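You operate a simulated robot arm through the tools that you are given. There is no shell and no other tool.

Carry out the task below with a simulated robot arm. There is one attempt and no reset: what you move stays moved.

Task
Clamp pouch 92 in the grey holder and start it on port P4.
Fine: red tab on the red mark, knob tight, red clip on the red tab, black on black.

The check looks at the end state, three seconds after you hand in, the way a careful person would. Anything else that was tipped, shoved, dropped, spilled or broken makes it a failure.

Robot
A 7-joint arm with a fingered hand, fixed in place. Base frame: the origin is on the floor under the middle of its stand, x ahead of it, y to its left, z up. Lengths are in mm, angles in rad, forces in N, time in s.
It reaches about 1333 mm from its shoulder. Its first joint turns from -1.204 to 3.002 rad. Payload 5 kg.
The tool frame sits at the grasp point between the pads (the TCP): z along the fingers, y along the line on which they close. The tips reach 32 mm beyond it. The gripper opens to 160 mm; its body begins 89 mm behind the TCP. The gripper is a hand of 3 fingers: y runs from the thumb to the fingers, the wrist lies at [0, 0, -252] in the tool frame.
Orientation is told as [roll, pitch, yaw] about the base's x, y, z axes, in that order, counted from this pose: with the fingers straight down and closing along the base's y, the tool's x points along the base's -x, its y along +y and its z along -z.

Tools
- The arm moves only by the tool drive_tool. Its argument "commands" is a list of rows, each a list of 2 entries, a list of its own where there are three numbers: the shift along the base's x, y, z in mm, then the turn, a rotation vector about the base's x, y, z in rad. In form: [[[dx, dy, dz], [wx, wy, wz]], ...]. A call has 1 to 20 rows; each row shifts and turns the commanded pose from where the row before left it. A row lasts 0.2 s, in which the tool goes at most 50 mm and 0.15 rad; a call with a longer step from one row to the next is refused whole. A pose out of reach is approached as far as the arm can. The call stops where the force on the tool passes 40 N (or 10 N more than at its start, if that is more) or the arm is blocked; 0.2 s more then pass. In this call time passes only in rows, and 0.2 s behind the last. The reply holds the time, the measured pose of the TCP, the force on the tool along the base axes, the opening and the grip force, in the units named above and with some noise, with the torque about the TCP (base axes, N m) and any sound that the robot's microphone picked up.
- Cameras (640 x 400 px; columns grow to the right, rows downward): "scene" is fixed at [399.5, -499.9, 1394.4]; the picture's right is [0.56, -0.83, 0.00], its down [-0.54, -0.36, -0.76] and it looks along [0.63, 0.43, -0.64] (base axes); focal length 214 px, centre (320, 200). "wrist" rides on the gripper at [65, -4, -116] in the tool frame; the picture's right is [0.06, 1.00, 0.00], its down [-0.87, 0.05, -0.49] and it looks along [-0.49, 0.03, 0.87] (tool axes); focal length 261 px, centre (320, 200). There is no depth. A picture from a camera that has moved, and an enlarged one, comes with that camera's place and axes in the base frame and with its lens.
- grab_frame(camera): a new picture of that camera. It takes no simulated time.
- raise_lower(by): slides the trunk up (or, below 0, down) by that many mm; the arm rides with it, the base frame stays. It gives what a move gives, with no picture.
- finger_targets(finger1, finger2, thumb_bend): sets how far each is bent, from 0 (flat) to 1 (curled in); at 0.3 the hand is open as for a grip, at 0.7 the pads meet at the TCP. One left out holds its place. A second passes; each finger stops where it meets its share of the squeeze, and holds until it gets a number again. It is the only way to open and close the hand. It gives what a move gives, with no picture; readings hold the bend of each and the force on the fingers (four entries, about 0 where the hand has none), thumb and palm.
- close_up(camera, box): a new picture of the part [left, top, right, bottom] of that camera's present view, enlarged. It takes no simulated time.
- sign_off(): hands the job in; it is judged then, once.

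Places have to be worked out from the pictures, the camera data and where the tool is seen. Open the gripper and draw the arm clear of the work before you hand the job in, unless the task says otherwise.

The tools are called after "Call:" by a JSON object that holds its "fn" and its "kwargs". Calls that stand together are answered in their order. drive_tool: Moves the arm, as the interface text tells. Its arguments: {"type":"object","properties":{"commands":{"type":"array"}},"required":["commands"]} The other tools are called the same way: raise_lower (by) moves the trunk up or down; finger_targets (finger1, finger2, thumb_bend) moves the fingers one by one; grab_frame (camera) takes a picture; close_up (camera, box) takes an enlarged picture of a part of a camera's view; sign_off () hands the job in.

At the start:

```text
t: 0.0
tool_pos: [556.6, -186.2, 1277.0]
tool_rot: [0.0, -0.001, 0.0]
ft_force: [-0.7, 0.5, -0.3]
ft_torque: [0.01, 0.0, -0.01]
grip_width: 159.9
gripper_force: 0.0
shape: jaw
bend: [0.3, 0.3, 0.3]
finger forces: [0.1, 0.0, 0.0, 0.0, 0.1, 0.0]
trunk travel left (down, up): [-800.0, 140.0]
```

scene: 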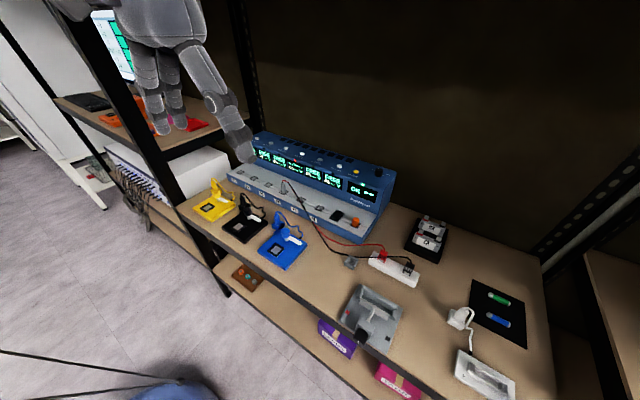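
wrist: 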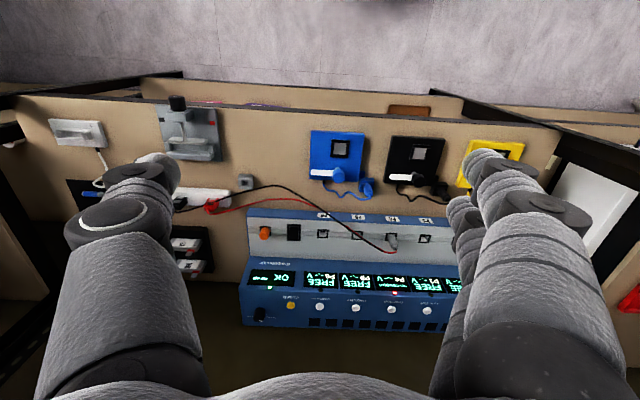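

I'll start by studying the scene in detail with enlarged views before moving anything.

Call:
{"fn": "close_up", "kwargs": {"camera": "scene", "box": [220, 120, 400, 240]}}

Call:
{"fn": "close_up", "kwargs": {"camera": "scene", "box": [300, 200, 460, 300]}}

Call:
{"fn": "close_up", "kwargs": {"camera": "scene", "box": [320, 260, 440, 360]}}

Call:
{"fn": "close_up", "kwargs": {"camera": "scene", "box": [430, 260, 550, 400]}}

Call:
{"fn": "close_up", "kwargs": {"camera": "wrist", "box": [230, 190, 470, 340]}}

Call:
{"fn": "close_up", "kwargs": {"camera": "wrist", "box": [40, 80, 280, 300]}}

```text
3.33 times, centred on (310, 180) of scene
camera zoom: at [399.5, -499.9, 1394.4], right [0.56, -0.83, 0.0], down [-0.54, -0.36, -0.76], along [0.63, 0.43, -0.64], focal length 715 px, centre (353, 267)
```

zoom: 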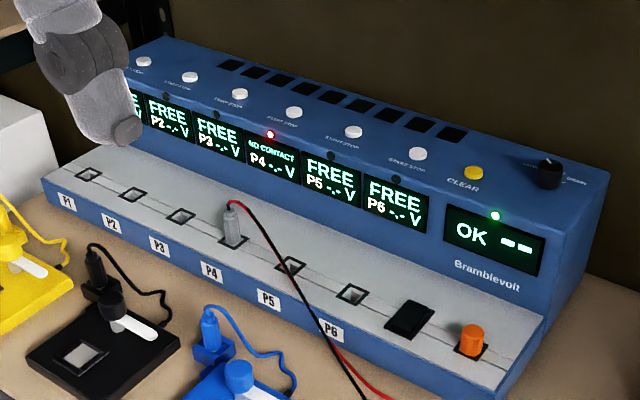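

```text
4.00 times, centred on (380, 250) of scene
camera zoom: at [399.5, -499.9, 1394.4], right [0.56, -0.83, 0.0], down [-0.54, -0.36, -0.76], along [0.63, 0.43, -0.64], focal length 858 px, centre (80, 0)
```

zoom: 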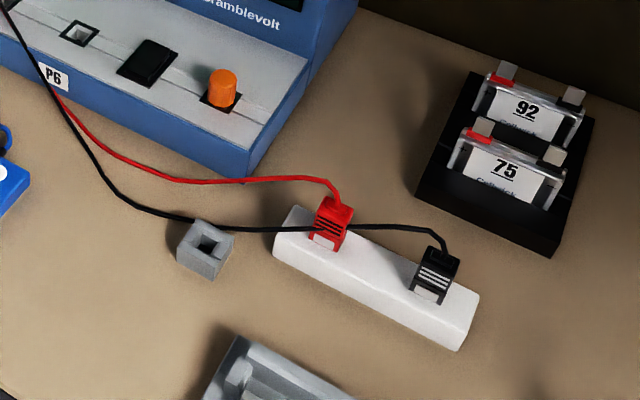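

```text
4.00 times, centred on (380, 310) of scene
camera zoom: at [399.5, -499.9, 1394.4], right [0.56, -0.83, 0.0], down [-0.54, -0.36, -0.76], along [0.63, 0.43, -0.64], focal length 858 px, centre (80, -240)
```

zoom: 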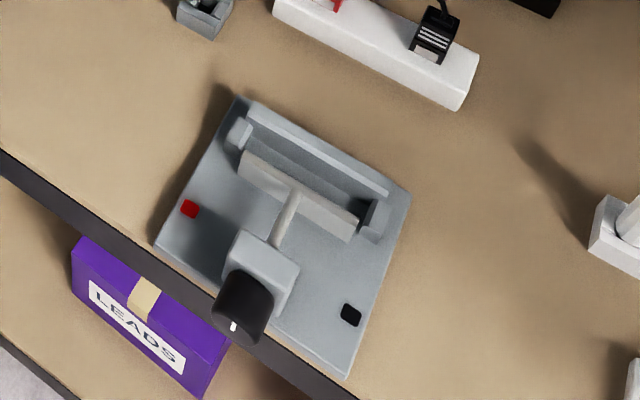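

```text
2.86 times, centred on (490, 330) of scene
camera zoom: at [399.5, -499.9, 1394.4], right [0.56, -0.83, 0.0], down [-0.54, -0.36, -0.76], along [0.63, 0.43, -0.64], focal length 613 px, centre (-166, -171)
```

zoom: 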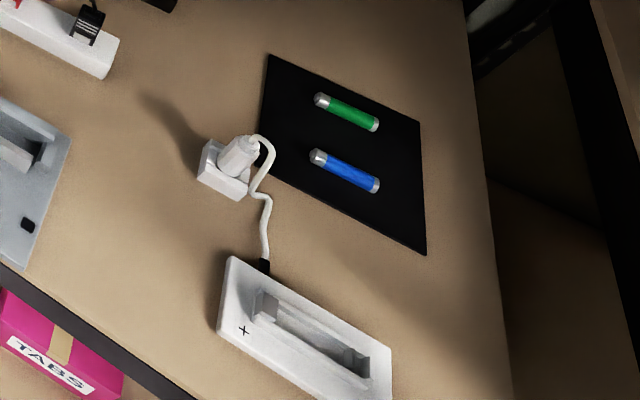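

```text
2.67 times, centred on (350, 265) of wrist
camera zoom: at [490.4, -189.9, 1390.5], right [-0.06, 1.0, 0.0], down [0.87, 0.05, 0.49], along [0.49, 0.03, -0.87], focal length 695 px, centre (240, 27)
```

zoom: 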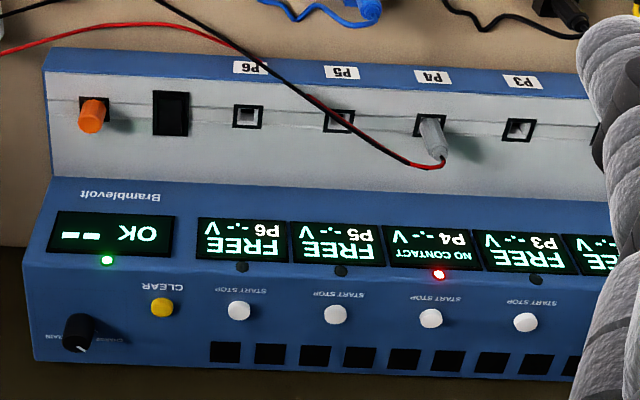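

```text
1.82 times, centred on (160, 190) of wrist
camera zoom: at [490.4, -189.9, 1390.5], right [-0.06, 1.0, 0.0], down [0.87, 0.05, 0.49], along [0.49, 0.03, -0.87], focal length 474 px, centre (611, 218)
```

zoom: 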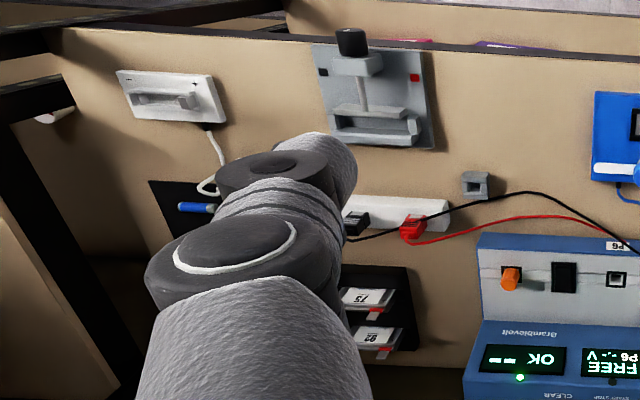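

The P4 lead is already plugged in (NO CONTACT), with its red and black clips on a white rest. I'll zoom into the charger's controls, the pouch tray, the clip rest and the holder.

Call:
{"fn": "close_up", "kwargs": {"camera": "scene", "box": [340, 155, 400, 195]}}

Call:
{"fn": "close_up", "kwargs": {"camera": "scene", "box": [400, 210, 460, 265]}}

Call:
{"fn": "close_up", "kwargs": {"camera": "scene", "box": [340, 240, 430, 290]}}

Call:
{"fn": "close_up", "kwargs": {"camera": "scene", "box": [335, 280, 405, 350]}}

Call:
{"fn": "close_up", "kwargs": {"camera": "scene", "box": [0, 0, 260, 200]}}

Call:
{"fn": "close_up", "kwargs": {"camera": "scene", "box": [190, 180, 330, 300]}}

```text
10.00 times, centred on (370, 175) of scene
camera zoom: at [399.5, -499.9, 1394.4], right [0.56, -0.83, 0.0], down [-0.54, -0.36, -0.76], along [0.63, 0.43, -0.64], focal length 2145 px, centre (-180, 450)
```

zoom: 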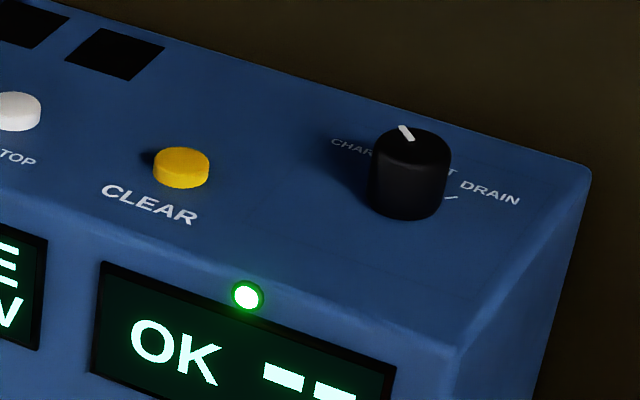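

```text
7.27 times, centred on (430, 238) of scene
camera zoom: at [399.5, -499.9, 1394.4], right [0.56, -0.83, 0.0], down [-0.54, -0.36, -0.76], along [0.63, 0.43, -0.64], focal length 1560 px, centre (-480, -73)
```

zoom: 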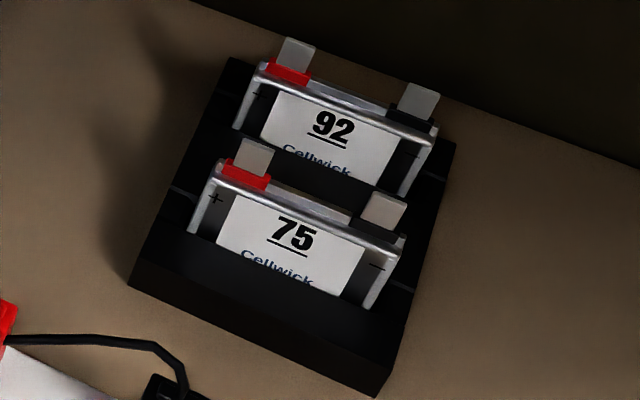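

```text
7.11 times, centred on (385, 265) of scene
camera zoom: at [399.5, -499.9, 1394.4], right [0.56, -0.83, 0.0], down [-0.54, -0.36, -0.76], along [0.63, 0.43, -0.64], focal length 1525 px, centre (-142, -262)
```

zoom: 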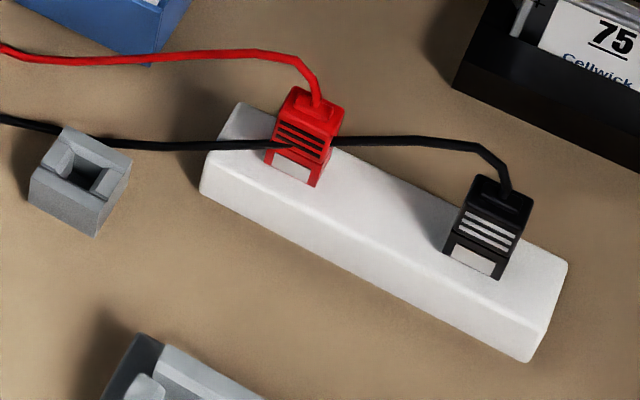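

```text
5.71 times, centred on (370, 315) of scene
camera zoom: at [399.5, -499.9, 1394.4], right [0.56, -0.83, 0.0], down [-0.54, -0.36, -0.76], along [0.63, 0.43, -0.64], focal length 1226 px, centre (34, -457)
```

zoom: 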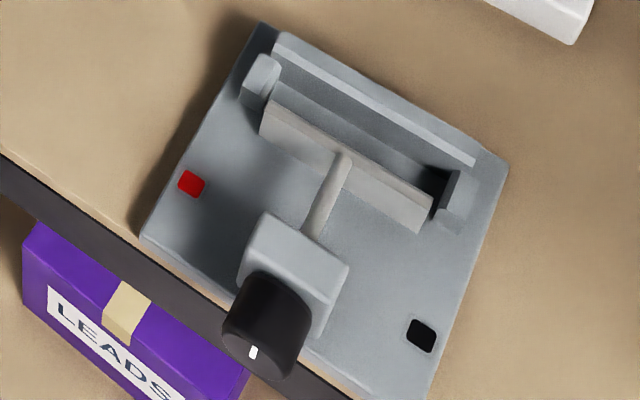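

```text
2.00 times, centred on (130, 100) of scene
camera zoom: at [399.5, -499.9, 1394.4], right [0.56, -0.83, 0.0], down [-0.54, -0.36, -0.76], along [0.63, 0.43, -0.64], focal length 429 px, centre (700, 400)
```

zoom: 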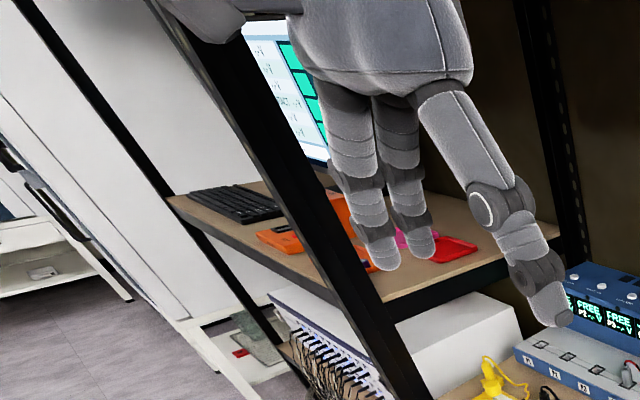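

```text
3.33 times, centred on (260, 240) of scene
camera zoom: at [399.5, -499.9, 1394.4], right [0.56, -0.83, 0.0], down [-0.54, -0.36, -0.76], along [0.63, 0.43, -0.64], focal length 715 px, centre (520, 67)
```

zoom: 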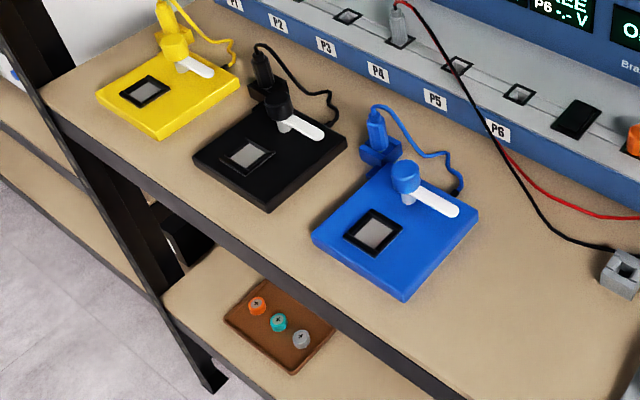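

Everything lies roughly square to the base axes. I'll move the hand to a viewpoint above the grey holder (clear air) so the wrist camera can look at it closely.

Call:
{"fn": "drive_tool", "kwargs": {"commands": [[[-5, -42, 0], [0, 0, 0]], [[-5, -42, -10], [0, 0, 0]], [[-5, -42, -20], [0, 0, 0]], [[-5, -42, -20], [0, 0, 0]], [[-5, -42, -20], [0, 0, 0]], [[-5, -42, -20], [0, 0, 0]], [[-5, -42, -20], [0, 0, 0]], [[0, 0, -30], [0, 0, 0]], [[0, 0, -30], [0, 0, 0]]]}}

Call:
{"fn": "grab_frame", "kwargs": {"camera": "wrist"}}

Call:
{"fn": "grab_frame", "kwargs": {"camera": "scene"}}

```text
t: 2.0
tool_pos: [522.5, -480.6, 1105.5]
tool_rot: [0.0, 0.001, -0.001]
ft_force: [-0.4, 0.2, -0.6]
ft_torque: [0.03, 0.01, 0.0]
grip_width: 159.8
gripper_force: 0.1
shape: jaw
bend: [0.3, 0.3, 0.3]
finger forces: [0.0, 0.1, 0.0, 0.1, 0.1, 0.0]
trunk travel left (down, up): [-800.0, 140.0]
```

```text
taken
camera wrist: at [455.2, -486.3, 1219.4], right [-0.06, 1.0, 0.0], down [0.87, 0.05, 0.49], along [0.49, 0.03, -0.87], focal length 261 px, centre (320, 200)
```

wrist: 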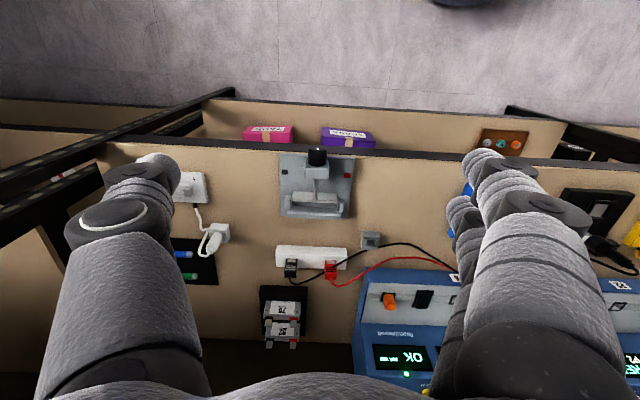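

```text
taken
```

scene: 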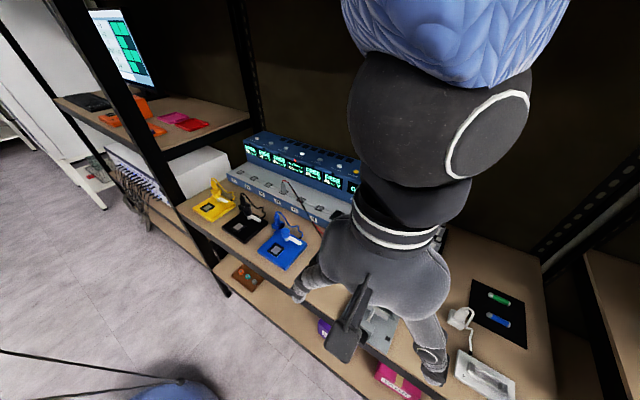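

The wrist view shows holder, clip rest and tray in a line. I'll enlarge each.

Call:
{"fn": "close_up", "kwargs": {"camera": "wrist", "box": [265, 135, 365, 225]}}

Call:
{"fn": "close_up", "kwargs": {"camera": "wrist", "box": [250, 230, 390, 360]}}

Call:
{"fn": "close_up", "kwargs": {"camera": "wrist", "box": [350, 240, 480, 400]}}

```text
4.44 times, centred on (315, 180) of wrist
camera zoom: at [455.2, -486.3, 1219.4], right [-0.06, 1.0, 0.0], down [0.87, 0.05, 0.49], along [0.49, 0.03, -0.87], focal length 1158 px, centre (342, 289)
```

zoom: 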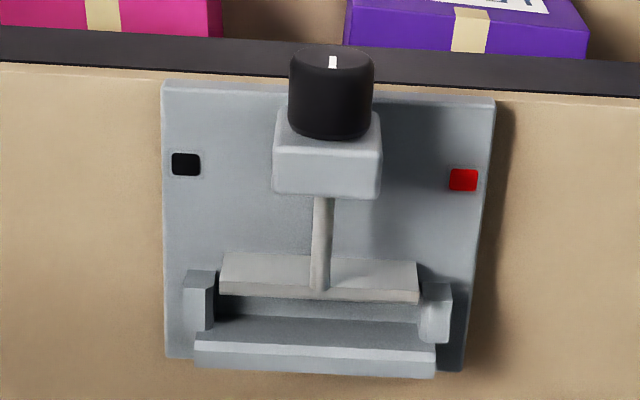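

```text
3.08 times, centred on (320, 295) of wrist
camera zoom: at [455.2, -486.3, 1219.4], right [-0.06, 1.0, 0.0], down [0.87, 0.05, 0.49], along [0.49, 0.03, -0.87], focal length 802 px, centre (320, -92)
```

zoom: 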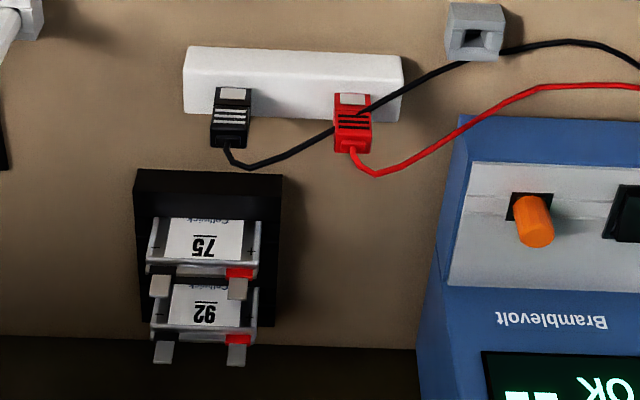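

```text
2.50 times, centred on (415, 320) of wrist
camera zoom: at [455.2, -486.3, 1219.4], right [-0.06, 1.0, 0.0], down [0.87, 0.05, 0.49], along [0.49, 0.03, -0.87], focal length 652 px, centre (82, -100)
```

zoom: 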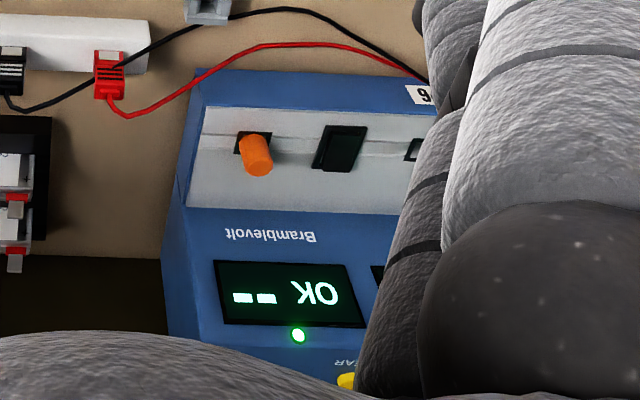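

Both views agree: the holder plate's top is near z≈794, centred on y≈-482, with red mark on the +y side, and pouch 92's tab tips near (1091, -542, 838) with red on +y. I'll move the hand high above the tray for a closer look at the pouches.

Call:
{"fn": "drive_tool", "kwargs": {"commands": [[[45, -7, 0], [0, 0, 0]], [[45, -7, 0], [0, 0, 0]], [[45, -7, -10], [0, 0, 0]], [[45, -7, -10], [0, 0, 0]], [[45, -7, -10], [0, 0, 0]], [[45, -7, -15], [0, 0, 0]], [[45, -7, -15], [0, 0, 0]], [[45, -7, -15], [0, 0, 0]]]}}

Call:
{"fn": "grab_frame", "kwargs": {"camera": "wrist"}}

Call:
{"fn": "grab_frame", "kwargs": {"camera": "scene"}}

```text
t: 3.1
tool_pos: [610.1, -463.7, 1094.8]
tool_rot: [0.092, 0.056, 0.134]
ft_force: [-7.9, 0.7, 1.0]
ft_torque: [-0.09, -0.69, 0.02]
grip_width: 160.3
gripper_force: 0.0
shape: jaw
bend: [0.3, 0.3, 0.3]
finger forces: [0.0, 0.0, 0.0, 0.1, 0.1, 0.1]
trunk travel left (down, up): [-800.0, 140.0]
stopped in row 5: the arm was blocked; the commanded pose is now the measured one
```

```text
taken
camera wrist: at [552.4, -486.8, 1211.0], right [-0.19, 0.98, 0.1], down [0.89, 0.13, 0.45], along [0.42, 0.17, -0.89], focal length 261 px, centre (320, 200)
```

wrist: 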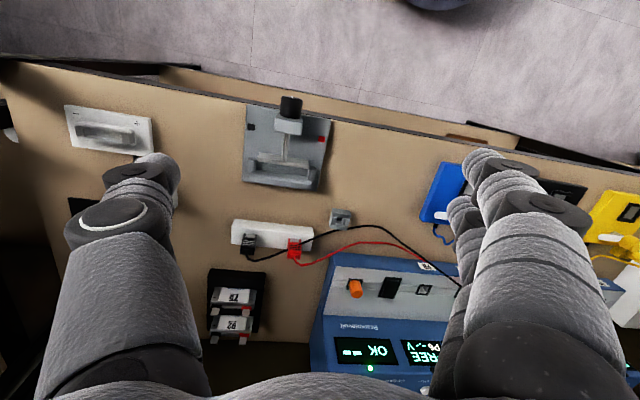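

```text
taken
```

scene: 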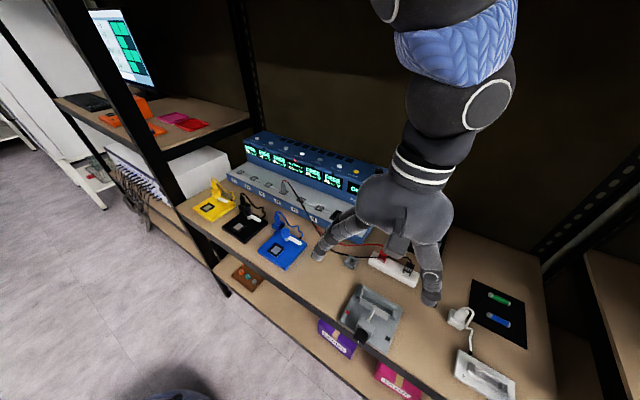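

The arm was blocked short of the target, so something (a joint limit or the rack above) hinders it. I'll back off, undo the tilt, and then tip the hand to look up and forward and see what surrounds the arm.

Call:
{"fn": "drive_tool", "kwargs": {"commands": [[[-40, -8, 5], [-0.046, -0.028, -0.067]], [[-40, -8, 5], [-0.046, -0.028, -0.067]], [[-20, 0, 0], [0, 0, 0]]]}}

```text
t: 3.5
tool_pos: [753.1, -439.4, 1037.8]
tool_rot: [0.263, -0.086, 0.194]
ft_force: [0.8, 3.1, 3.7]
ft_torque: [-0.59, -0.04, -0.11]
grip_width: 160.2
gripper_force: 0.1
shape: jaw
bend: [0.3, 0.3, 0.3]
finger forces: [0.1, 0.0, 0.0, 0.0, 0.0, 0.1]
trunk travel left (down, up): [-800.0, 140.0]
stopped in row 1: the arm was blocked; the commanded pose is now the measured one
```

The arm has moved on forward rather than back; it seems to be lagging through an awkward configuration. I'll look before moving again.

Call:
{"fn": "grab_frame", "kwargs": {"camera": "scene"}}

Call:
{"fn": "grab_frame", "kwargs": {"camera": "wrist"}}

Call:
{"fn": "drive_tool", "kwargs": {"commands": [[[0, 0, 0], [0, 0, 0]]]}}

```text
taken
```

scene: 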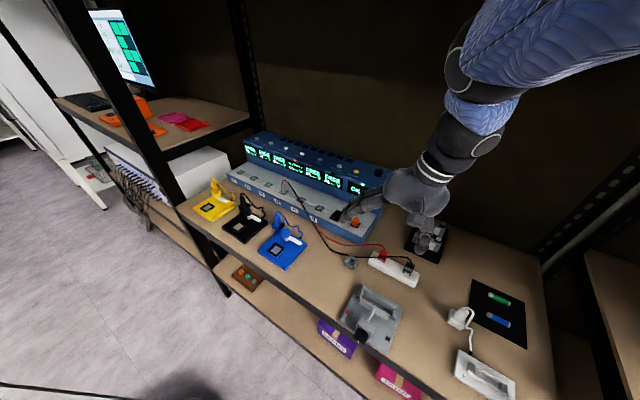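

```text
taken
camera wrist: at [684.7, -487.7, 1140.1], right [-0.27, 0.93, 0.25], down [0.82, 0.08, 0.56], along [0.5, 0.36, -0.79], focal length 261 px, centre (320, 200)
```

wrist: 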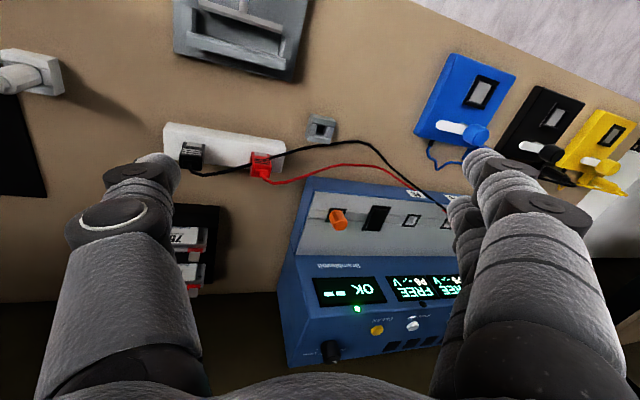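

```text
t: 3.8
tool_pos: [797.2, -296.6, 1053.5]
tool_rot: [0.415, -0.297, 0.211]
ft_force: [-1.0, -2.8, -0.4]
ft_torque: [0.28, -0.12, -0.06]
grip_width: 160.0
gripper_force: 0.0
shape: jaw
bend: [0.3, 0.3, 0.3]
finger forces: [0.0, 0.0, 0.0, 0.0, 0.0, 0.1]
trunk travel left (down, up): [-800.0, 140.0]
stopped in row 1: the arm was blocked; the commanded pose is now the measured one
```

The arm is swinging its elbow to a new configuration. I'll raise the tool slightly to stay clear of the charger and let it settle.

Call:
{"fn": "drive_tool", "kwargs": {"commands": [[[0, 0, 0], [0, 0, 0]], [[0, 0, 0], [0, 0, 0]], [[0, 0, 0], [0, 0, 0]]]}}

Call:
{"fn": "grab_frame", "kwargs": {"camera": "scene"}}

```text
t: 4.1
tool_pos: [733.2, -200.8, 1108.1]
tool_rot: [0.485, -0.417, 0.223]
ft_force: [-13.7, 4.3, -13.9]
ft_torque: [0.65, -1.57, -0.76]
grip_width: 160.1
gripper_force: 0.0
shape: jaw
bend: [0.3, 0.3, 0.3]
finger forces: [0.0, 0.0, 0.0, 0.0, 0.1, 0.1]
trunk travel left (down, up): [-800.0, 140.0]
stopped in row 1: the arm was blocked; the commanded pose is now the measured one
```

```text
taken
```

scene: 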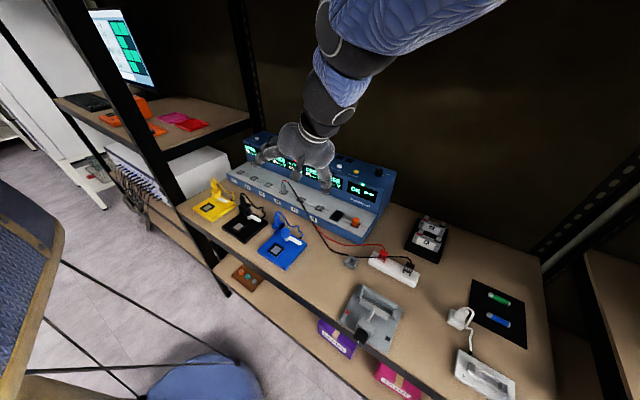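

Something blue with a tan edge has appeared at the lower left of the scene view. I'll zoom in on it to understand whether it is part of the robot.

Call:
{"fn": "close_up", "kwargs": {"camera": "scene", "box": [0, 160, 300, 400]}}

Call:
{"fn": "close_up", "kwargs": {"camera": "scene", "box": [240, 0, 520, 200]}}

Call:
{"fn": "grab_frame", "kwargs": {"camera": "wrist"}}

```text
1.67 times, centred on (150, 280) of scene
camera zoom: at [399.5, -499.9, 1394.4], right [0.56, -0.83, 0.0], down [-0.54, -0.36, -0.76], along [0.63, 0.43, -0.64], focal length 358 px, centre (603, 67)
```

zoom: 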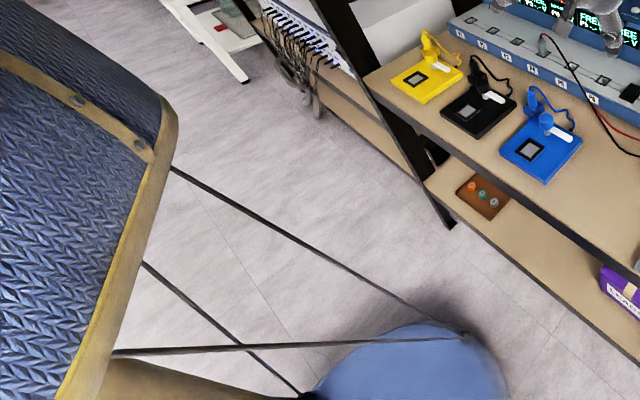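

```text
2.00 times, centred on (380, 100) of scene
camera zoom: at [399.5, -499.9, 1394.4], right [0.56, -0.83, 0.0], down [-0.54, -0.36, -0.76], along [0.63, 0.43, -0.64], focal length 429 px, centre (200, 400)
```

zoom: 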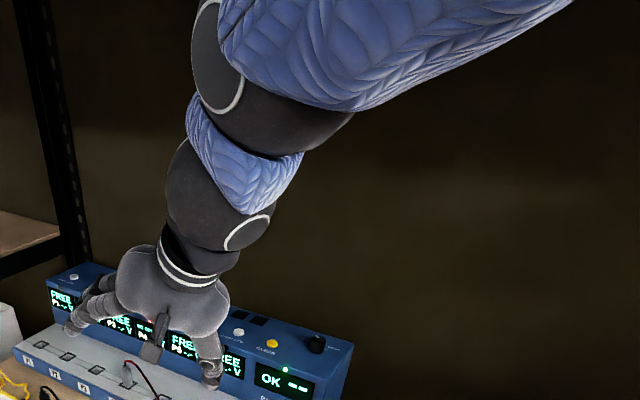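

```text
taken
camera wrist: at [647.2, -279.8, 1172.3], right [-0.43, 0.81, 0.4], down [0.63, -0.04, 0.77], along [0.64, 0.59, -0.49], focal length 261 px, centre (320, 200)
```

wrist: 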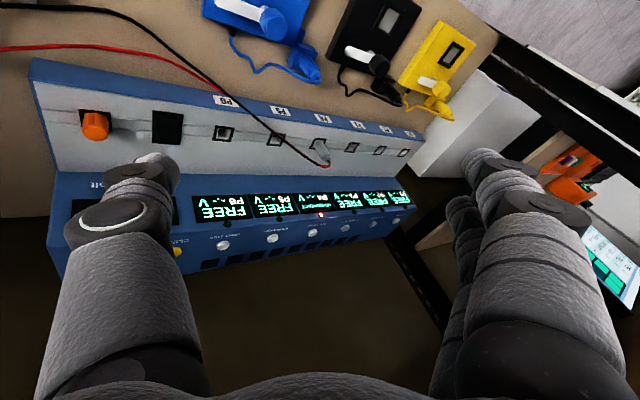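

The knit panel with wood trim matches the robot's own sleeve, so it's the robot's body turning with joint 1. I'll let the arm settle with null rows.

Call:
{"fn": "drive_tool", "kwargs": {"commands": [[[0, 0, 0], [0, 0, 0]], [[0, 0, 0], [0, 0, 0]], [[0, 0, 0], [0, 0, 0]], [[0, 0, 0], [0, 0, 0]]]}}

Call:
{"fn": "grab_frame", "kwargs": {"camera": "scene"}}

```text
t: 4.5
tool_pos: [506.0, 25.4, 1190.0]
tool_rot: [0.624, -0.587, 0.737]
ft_force: [0.3, -3.3, 2.2]
ft_torque: [0.02, 0.02, 0.02]
grip_width: 160.1
gripper_force: 0.1
shape: jaw
bend: [0.3, 0.3, 0.3]
finger forces: [0.0, 0.1, 0.0, 0.0, 0.0, 0.0]
trunk travel left (down, up): [-800.0, 140.0]
stopped in row 1: the arm was blocked; the commanded pose is now the measured one
```

```text
taken
```

scene: 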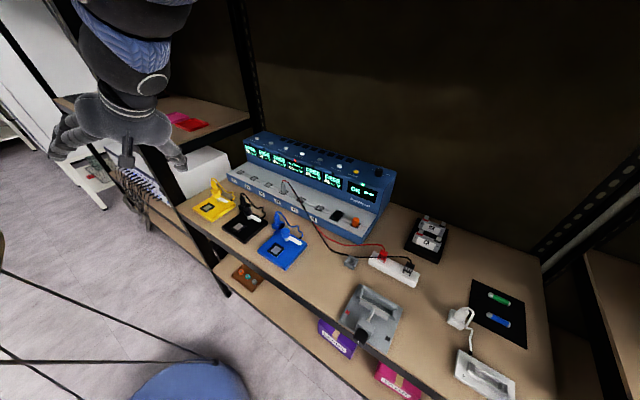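

The arm is still swinging. I'll let a second pass via a null finger command so that it can settle on the present commanded pose.

Call:
{"fn": "finger_targets", "kwargs": {"finger1": 0.3}}

Call:
{"fn": "grab_frame", "kwargs": {"camera": "scene"}}

Call:
{"fn": "grab_frame", "kwargs": {"camera": "wrist"}}

```text
t: 4.8
tool_pos: [373.9, 112.6, 1177.3]
tool_rot: [0.608, -0.559, 0.919]
ft_force: [-5.3, -0.9, -1.3]
ft_torque: [0.15, -0.33, -0.4]
grip_width: 168.2
gripper_force: 0.0
shape: fingers
bend: [0.3, 0.3, 0.3]
finger forces: [0.0, 0.1, 0.0, 0.0, 0.1, 0.1]
trunk travel left (down, up): [-800.0, 140.0]
stopped: the arm was blocked; the commanded pose is now the measured one
```

```text
taken
```

scene: 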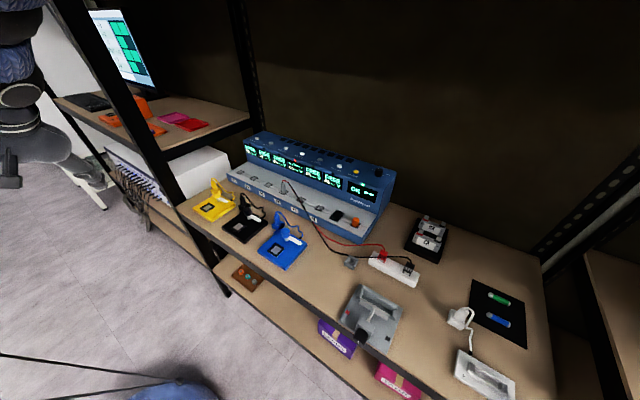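

```text
taken
camera wrist: at [363.6, -12.3, 1220.3], right [-0.87, 0.21, 0.45], down [0.49, 0.26, 0.83], along [0.06, 0.94, -0.33], focal length 261 px, centre (320, 200)
```

wrist: 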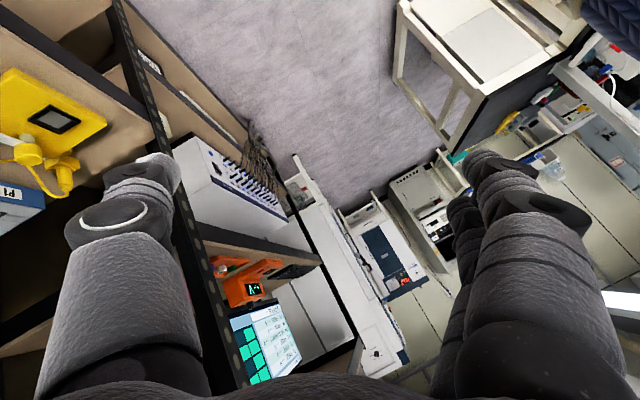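

The arm is swinging toward the robot's left, away from the shelf. I'll keep issuing null rows until it is steady.

Call:
{"fn": "drive_tool", "kwargs": {"commands": [[[0, 0, 0], [0, 0, 0]], [[0, 0, 0], [0, 0, 0]], [[0, 0, 0], [0, 0, 0]]]}}

```text
t: 5.6
tool_pos: [429.3, 108.2, 1160.8]
tool_rot: [0.603, -0.532, 0.875]
ft_force: [0.5, 0.6, -1.2]
ft_torque: [0.02, 0.03, 0.05]
grip_width: 168.1
gripper_force: 0.1
shape: fingers
bend: [0.3, 0.3, 0.3]
finger forces: [0.0, 0.0, 0.1, 0.1, 0.0, 0.0]
trunk travel left (down, up): [-800.0, 140.0]
```

It has settled at (429, 108, 1161). I'll look at the arm now.

Call:
{"fn": "drive_tool", "kwargs": {"commands": [[[0, 0, 0], [0, 0, 0]], [[0, 0, 0], [0, 0, 0]]]}}

Call:
{"fn": "grab_frame", "kwargs": {"camera": "scene"}}

Call:
{"fn": "grab_frame", "kwargs": {"camera": "wrist"}}

```text
t: 6.2
tool_pos: [423.1, 110.9, 1161.9]
tool_rot: [0.598, -0.533, 0.88]
ft_force: [-0.1, 0.4, 0.4]
ft_torque: [0.01, -0.02, -0.01]
grip_width: 168.3
gripper_force: 0.0
shape: fingers
bend: [0.3, 0.3, 0.3]
finger forces: [0.0, 0.0, 0.1, 0.1, 0.0, 0.0]
trunk travel left (down, up): [-800.0, 140.0]
```

```text
taken
```

scene: 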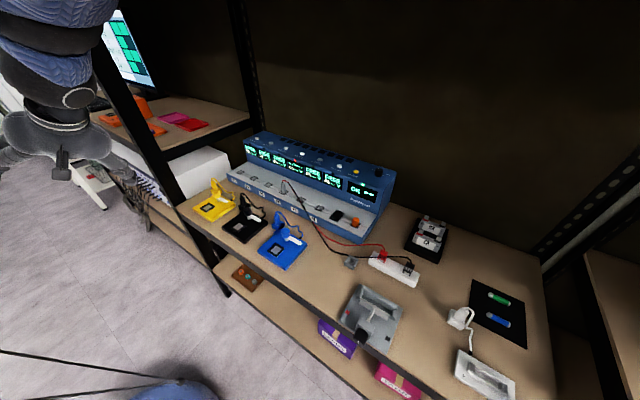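

```text
taken
camera wrist: at [408.9, -13.9, 1207.4], right [-0.85, 0.26, 0.45], down [0.52, 0.26, 0.82], along [0.1, 0.93, -0.36], focal length 261 px, centre (320, 200)
```

wrist: 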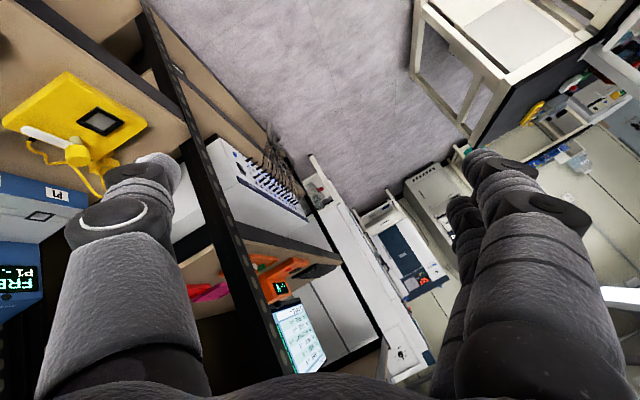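

The table looks untouched. To understand the arm's geometry I'll turn the hand about the vertical so the wrist camera can see the robot's own body and shoulder.

Call:
{"fn": "drive_tool", "kwargs": {"commands": [[[0, 0, 0], [0, 0, 0.1]], [[0, 0, 0], [0, 0, 0.1]], [[0, 0, 0], [0, 0, 0.1]], [[0, 0, 0], [0, 0, 0.1]], [[0, 0, 0], [0, 0, 0.1]], [[0, 0, 0], [0, 0, 0.1]], [[0, 0, 0], [0, 0, 0.1]], [[0, 0, 0], [0, 0, 0.1]]]}}

Call:
{"fn": "grab_frame", "kwargs": {"camera": "wrist"}}

Call:
{"fn": "grab_frame", "kwargs": {"camera": "scene"}}

```text
t: 8.0
tool_pos: [418.9, 29.9, 1197.0]
tool_rot: [0.6, -0.534, 1.679]
ft_force: [0.6, -0.4, 0.2]
ft_torque: [-0.03, 0.07, 0.0]
grip_width: 168.0
gripper_force: 0.0
shape: fingers
bend: [0.3, 0.3, 0.3]
finger forces: [0.0, 0.0, 0.0, 0.0, 0.0, 0.0]
out of reach, approached as far as the arm can: row 1, 2, 3, 4, 5, 6, 7, 8
trunk travel left (down, up): [-800.0, 140.0]
```

```text
taken
camera wrist: at [496.5, -66.6, 1242.7], right [-0.78, -0.43, 0.45], down [0.17, 0.55, 0.82], along [-0.6, 0.72, -0.35], focal length 261 px, centre (320, 200)
```

wrist: 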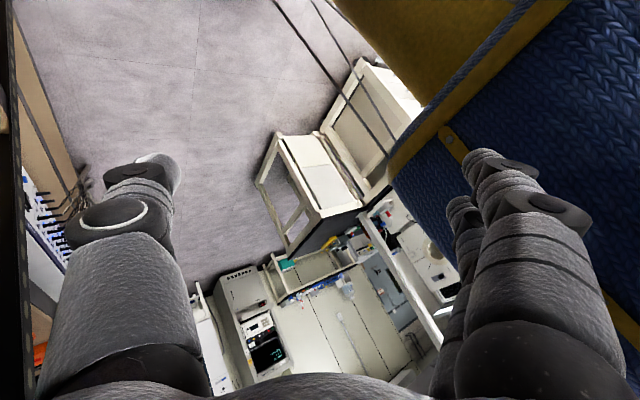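

```text
taken
```

scene: 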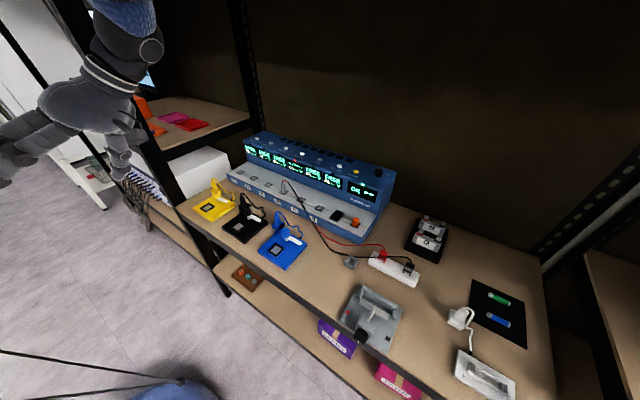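

The torso is a box whose underside is around z≈1150, and this pose is at a joint limit. I'll unwind the yaw and bring the hand back toward the starting pose, which was a comfortable configuration.

Call:
{"fn": "drive_tool", "kwargs": {"commands": [[[8, -15, 8], [0, 0, -0.12]], [[8, -15, 8], [0, 0, -0.12]], [[8, -15, 8], [0, 0, -0.12]], [[8, -15, 8], [0, 0, -0.12]], [[8, -15, 8], [0, 0, -0.12]], [[8, -15, 8], [0, 0, -0.12]], [[8, -15, 8], [0, 0, -0.12]], [[8, -15, 8], [0, 0, -0.12]], [[8, -15, 8], [0, 0, -0.12]], [[8, -15, 8], [0, 0, -0.12]], [[8, -15, 8], [0, 0, -0.12]], [[8, -15, 8], [0, 0, -0.12]]]}}

```text
t: 10.6
tool_pos: [533.8, -158.2, 1294.7]
tool_rot: [0.602, -0.533, 0.237]
ft_force: [-0.1, -1.0, 0.7]
ft_torque: [0.07, 0.0, 0.02]
grip_width: 168.0
gripper_force: 0.2
shape: fingers
bend: [0.3, 0.3, 0.3]
finger forces: [0.0, 0.0, 0.0, 0.0, 0.0, 0.0]
out of reach, approached as far as the arm can: row 11, 12
trunk travel left (down, up): [-800.0, 140.0]
```

Good progress. Now I'll unwind the remaining yaw, pitch and roll.

Call:
{"fn": "drive_tool", "kwargs": {"commands": [[[0, 0, 0], [0, 0, -0.12]], [[0, 0, 0], [0, 0, -0.117]], [[0, 0, 0], [0, 0.11, 0]], [[0, 0, 0], [0, 0.11, 0]], [[0, 0, 0], [0, 0.11, 0]], [[0, 0, 0], [0, 0.11, 0]], [[0, 0, 0], [0, 0.093, 0]], [[0, 0, 0], [-0.12, 0, 0]], [[0, 0, 0], [-0.12, 0, 0]], [[0, 0, 0], [-0.12, 0, 0]], [[0, 0, 0], [-0.12, 0, 0]], [[0, 0, 0], [-0.12, 0, 0]]]}}

Call:
{"fn": "grab_frame", "kwargs": {"camera": "scene"}}

```text
t: 13.2
tool_pos: [575.0, -161.2, 1302.6]
tool_rot: [-0.001, 0.002, -0.002]
ft_force: [0.2, 1.4, -0.4]
ft_torque: [0.03, 0.01, 0.0]
grip_width: 168.4
gripper_force: 0.0
shape: fingers
bend: [0.3, 0.3, 0.3]
finger forces: [0.0, 0.0, 0.0, 0.0, 0.1, 0.1]
out of reach, approached as far as the arm can: row 1, 2
trunk travel left (down, up): [-800.0, 140.0]
```

```text
taken
```

scene: 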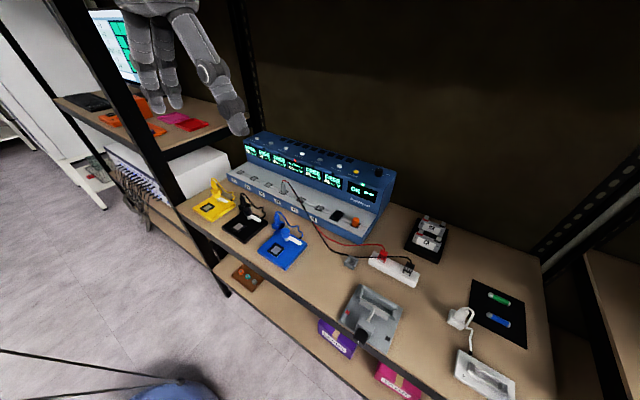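

The hand is level again and the table is unchanged. The trunk is very high for table work, so I'll lower it by 200 mm (tool to about z≈1100, clear of everything) to give the arm better reach.

Call:
{"fn": "raise_lower", "kwargs": {"by": -200}}

Call:
{"fn": "grab_frame", "kwargs": {"camera": "scene"}}

```text
t: 15.3
tool_pos: [572.1, -160.5, 1103.2]
tool_rot: [-0.001, -0.002, 0.0]
ft_force: [-0.4, -0.2, 0.5]
ft_torque: [0.0, 0.0, -0.02]
grip_width: 168.1
gripper_force: 0.0
shape: fingers
bend: [0.3, 0.3, 0.3]
finger forces: [0.0, 0.1, 0.0, 0.1, 0.0, 0.0]
trunk travel left (down, up): [-600.0, 340.0]
```

```text
taken
```

scene: 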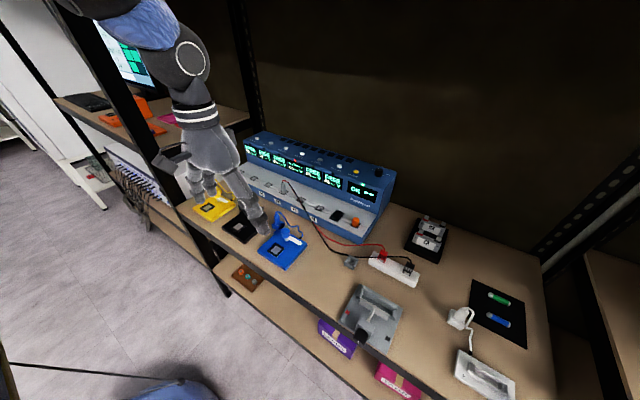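

Trunk is 200 mm lower with the tool at z≈1103. Now I'll move slowly sideways toward the tray's line (y≈-480), keeping height.

Call:
{"fn": "drive_tool", "kwargs": {"commands": [[[3, -25, 4], [0, 0, 0]], [[3, -25, 4], [0, 0, 0]], [[3, -25, 4], [0, 0, 0]], [[3, -25, 4], [0, 0, 0]], [[3, -25, 4], [0, 0, 0]], [[3, -25, 4], [0, 0, 0]], [[3, -25, 4], [0, 0, 0]], [[3, -25, 4], [0, 0, 0]], [[3, -25, 4], [0, 0, 0]], [[3, -25, 4], [0, 0, 0]], [[3, -25, 4], [0, 0, 0]], [[3, -25, 4], [0, 0, 0]], [[3, -25, 4], [0, 0, 0]]]}}

Call:
{"fn": "grab_frame", "kwargs": {"camera": "scene"}}

```text
t: 18.1
tool_pos: [595.3, -475.9, 1168.6]
tool_rot: [-0.01, -0.013, 0.006]
ft_force: [-0.2, -0.7, 0.8]
ft_torque: [-0.06, 0.02, -0.04]
grip_width: 168.3
gripper_force: 0.2
shape: fingers
bend: [0.3, 0.3, 0.3]
finger forces: [0.0, 0.1, 0.0, 0.0, 0.0, 0.1]
trunk travel left (down, up): [-600.0, 340.0]
```

```text
taken
```

scene: 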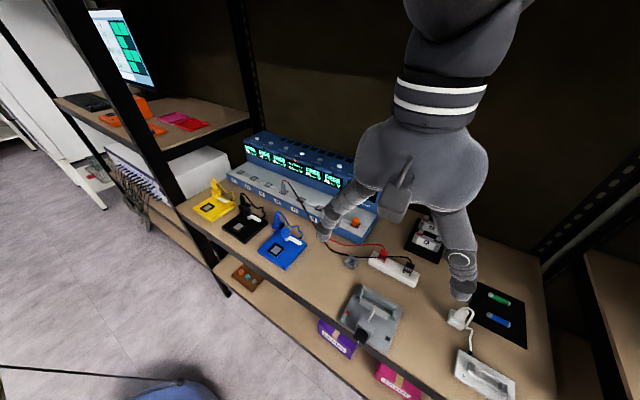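

There's a small lag versus the commanded pose; I'll check with null rows whether it converges.

Call:
{"fn": "drive_tool", "kwargs": {"commands": [[[0, 0, 0], [0, 0, 0]], [[0, 0, 0], [0, 0, 0]]]}}

```text
t: 18.8
tool_pos: [595.9, -476.7, 1168.2]
tool_rot: [-0.008, -0.013, 0.004]
ft_force: [-0.2, 0.8, -0.2]
ft_torque: [-0.01, -0.02, -0.01]
grip_width: 168.5
gripper_force: 0.1
shape: fingers
bend: [0.3, 0.3, 0.3]
finger forces: [0.1, 0.0, 0.0, 0.1, 0.0, 0.0]
trunk travel left (down, up): [-600.0, 340.0]
```

It's steady. I'll go forward slowly in small steps and watch tracking.

Call:
{"fn": "drive_tool", "kwargs": {"commands": [[[25, 0, 0], [0, 0, 0]], [[25, 0, 0], [0, 0, 0]], [[25, 0, 0], [0, 0, 0]], [[25, 0, 0], [0, 0, 0]]]}}

```text
t: 19.6
tool_pos: [471.7, -624.7, 1102.6]
tool_rot: [-0.089, 0.106, -0.123]
ft_force: [0.5, -11.5, -7.6]
ft_torque: [0.91, 0.08, -0.24]
grip_width: 168.7
gripper_force: 0.1
shape: fingers
bend: [0.3, 0.3, 0.3]
finger forces: [0.1, 0.0, 0.0, 0.0, 0.1, 0.0]
trunk travel left (down, up): [-600.0, 340.0]
stopped in row 4: the arm was blocked; the commanded pose is now the measured one
```

The arm jumped again to another configuration. I'll hold and let it settle before anything else.

Call:
{"fn": "drive_tool", "kwargs": {"commands": [[[0, 0, 0], [0, 0, 0]], [[0, 0, 0], [0, 0, 0]]]}}

Call:
{"fn": "grab_frame", "kwargs": {"camera": "scene"}}

```text
t: 19.9
tool_pos: [433.7, -654.3, 963.9]
tool_rot: [0.235, -0.208, 0.04]
ft_force: [-0.9, 6.8, 4.4]
ft_torque: [-1.0, -0.14, -0.26]
grip_width: 168.2
gripper_force: 0.0
shape: fingers
bend: [0.3, 0.3, 0.3]
finger forces: [0.0, 0.1, 0.0, 0.0, 0.1, 0.0]
trunk travel left (down, up): [-600.0, 340.0]
stopped in row 1: the arm was blocked; the commanded pose is now the measured one
```

```text
taken
```

scene: 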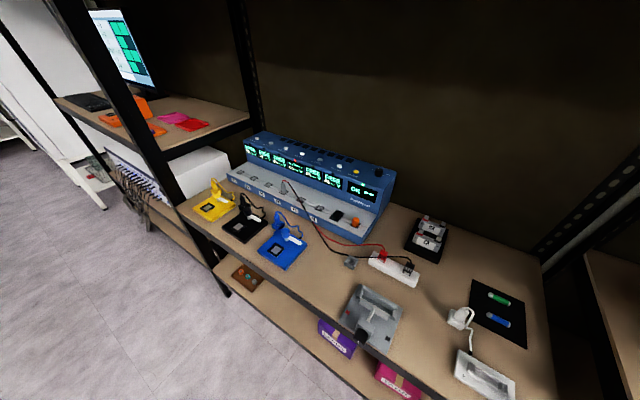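

The hand is now in front of the table edge (x≈434), clear of objects. I'll keep holding until settled.

Call:
{"fn": "drive_tool", "kwargs": {"commands": [[[0, 0, 0], [0, 0, 0]], [[0, 0, 0], [0, 0, 0]]]}}

```text
t: 20.3
tool_pos: [453.4, -655.2, 1116.8]
tool_rot: [0.256, -0.216, 0.696]
ft_force: [-17.3, -33.6, 39.6]
ft_torque: [0.63, -1.89, -1.71]
grip_width: 169.3
gripper_force: 0.0
shape: fingers
bend: [0.31, 0.31, 0.29]
finger forces: [0.0, 0.0, 0.0, 0.1, 0.1, 0.0]
trunk travel left (down, up): [-600.0, 340.0]
stopped in row 1: the force on the tool passed its limit at 126 N (the readings are from after the stop); the commanded pose is now the measured one
```

A large force was registered; I'll look at both cameras.

Call:
{"fn": "grab_frame", "kwargs": {"camera": "scene"}}

Call:
{"fn": "grab_frame", "kwargs": {"camera": "wrist"}}

Call:
{"fn": "drive_tool", "kwargs": {"commands": [[[0, 0, 0], [0, 0, 0]]]}}

```text
taken
```

scene: 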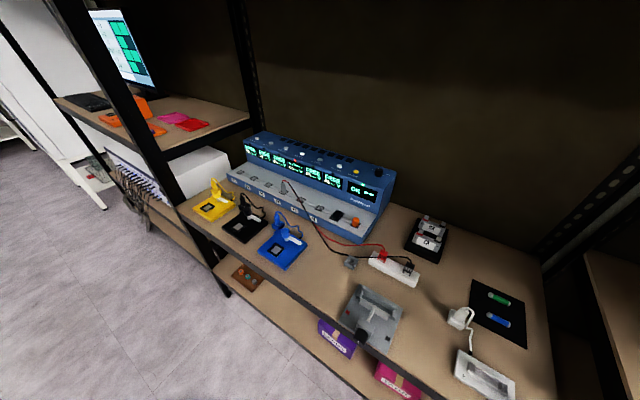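

```text
taken
camera wrist: at [405.6, -737.7, 1209.7], right [-0.71, 0.67, 0.23], down [0.62, 0.42, 0.66], along [0.34, 0.61, -0.71], focal length 261 px, centre (320, 200)
```

wrist: 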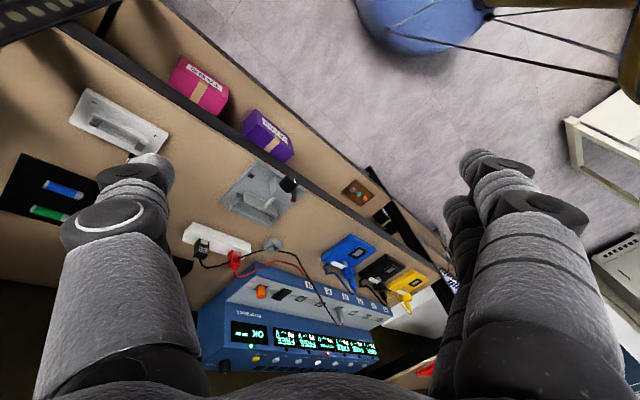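

```text
t: 20.5
tool_pos: [616.3, -592.9, 1218.8]
tool_rot: [0.465, -0.574, 0.698]
ft_force: [6.3, -1.3, -11.7]
ft_torque: [0.95, 0.34, 0.22]
grip_width: 168.4
gripper_force: 0.2
shape: fingers
bend: [0.3, 0.3, 0.3]
finger forces: [0.0, 0.0, 0.1, 0.0, 0.0, 0.0]
trunk travel left (down, up): [-600.0, 340.0]
stopped in row 1: the force on the tool passed its limit at 88 N (the readings are from after the stop); the commanded pose is now the measured one
```

Forces are inertial from the swinging; the table still looks intact. I'll keep holding.

Call:
{"fn": "drive_tool", "kwargs": {"commands": [[[0, 0, 0], [0, 0, 0]]]}}

Call:
{"fn": "grab_frame", "kwargs": {"camera": "scene"}}

```text
t: 20.8
tool_pos: [717.6, -638.6, 1236.1]
tool_rot: [0.528, -0.558, 0.041]
ft_force: [29.5, -60.5, -57.2]
ft_torque: [6.16, -0.62, 3.35]
grip_width: 167.2
gripper_force: 0.0
shape: fingers
bend: [0.32, 0.32, 0.29]
finger forces: [0.0, 0.1, 0.0, 0.0, 0.1, 0.0]
trunk travel left (down, up): [-600.0, 340.0]
stopped in row 1: the force on the tool passed its limit at 139 N (the readings are from after the stop); the commanded pose is now the measured one
```

```text
taken
```

scene: 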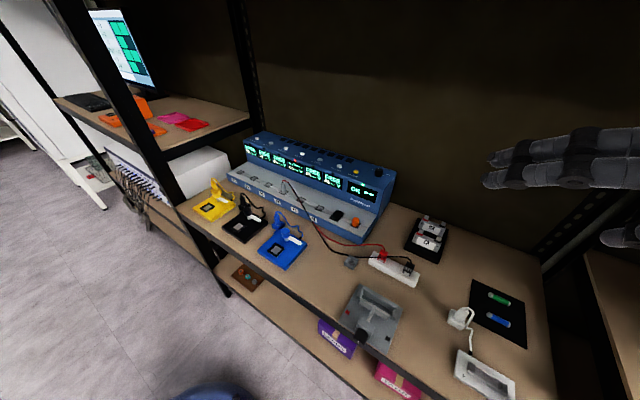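

Still swinging on the right side, above the table. Holding again.

Call:
{"fn": "drive_tool", "kwargs": {"commands": [[[0, 0, 0], [0, 0, 0]]]}}

Call:
{"fn": "grab_frame", "kwargs": {"camera": "scene"}}

```text
t: 21.1
tool_pos: [607.2, -556.5, 1391.0]
tool_rot: [0.954, -0.617, -0.301]
ft_force: [-46.8, 44.1, -16.3]
ft_torque: [0.38, -1.74, -4.27]
grip_width: 167.2
gripper_force: 0.0
shape: fingers
bend: [0.3, 0.3, 0.3]
finger forces: [0.1, 0.0, 0.0, 0.0, 0.0, 0.0]
trunk travel left (down, up): [-600.0, 340.0]
stopped in row 1: the arm was blocked; the commanded pose is now the measured one
```

```text
taken
```

scene: 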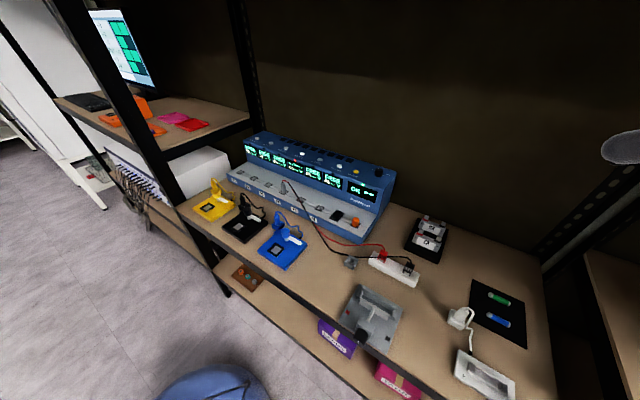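

The hand is high (z≈1391) and to the right of the table. Holding further.

Call:
{"fn": "drive_tool", "kwargs": {"commands": [[[0, 0, 0], [0, 0, 0]], [[0, 0, 0], [0, 0, 0]]]}}

```text
t: 21.4
tool_pos: [545.9, -519.8, 1470.0]
tool_rot: [1.245, -0.316, -0.489]
ft_force: [-0.7, -0.7, 35.6]
ft_torque: [-1.54, 1.27, 1.19]
grip_width: 168.2
gripper_force: 0.0
shape: fingers
bend: [0.28, 0.28, 0.31]
finger forces: [0.0, 0.0, 0.0, 0.1, 0.0, 0.0]
trunk travel left (down, up): [-600.0, 340.0]
stopped in row 1: the arm was blocked; the commanded pose is now the measured one
```

Call:
{"fn": "drive_tool", "kwargs": {"commands": [[[0, 0, 0], [0, 0, 0]], [[0, 0, 0], [0, 0, 0]]]}}

Call:
{"fn": "grab_frame", "kwargs": {"camera": "wrist"}}

Call:
{"fn": "grab_frame", "kwargs": {"camera": "scene"}}

```text
t: 21.8
tool_pos: [514.1, -469.8, 1536.2]
tool_rot: [1.269, -0.201, -0.761]
ft_force: [46.1, -63.7, -81.3]
ft_torque: [5.7, -3.59, 7.61]
grip_width: 168.2
gripper_force: 0.0
shape: fingers
bend: [0.31, 0.31, 0.29]
finger forces: [0.0, 0.0, 0.0, 0.1, 0.1, 0.1]
trunk travel left (down, up): [-600.0, 340.0]
stopped in row 1: the arm was blocked; the commanded pose is now the measured one
```

```text
taken
camera wrist: at [385.9, -502.6, 1550.9], right [0.02, 0.39, 0.92], down [0.28, -0.89, 0.37], along [0.96, 0.25, -0.13], focal length 261 px, centre (320, 200)
```

wrist: 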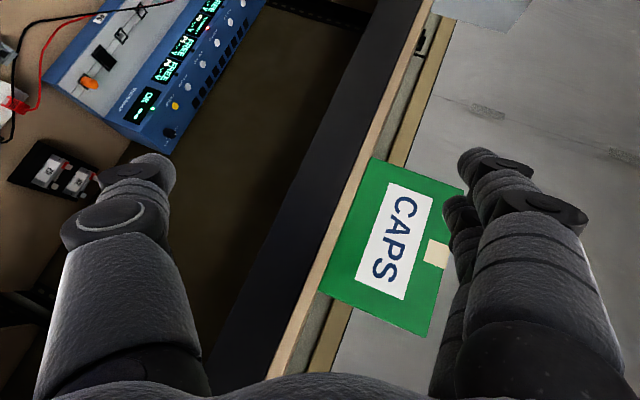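

```text
taken
```

scene: 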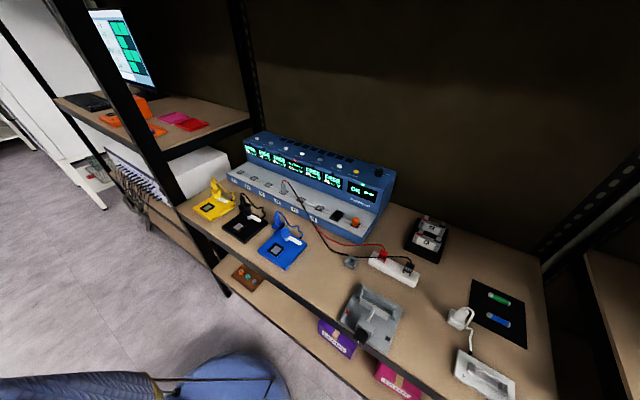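

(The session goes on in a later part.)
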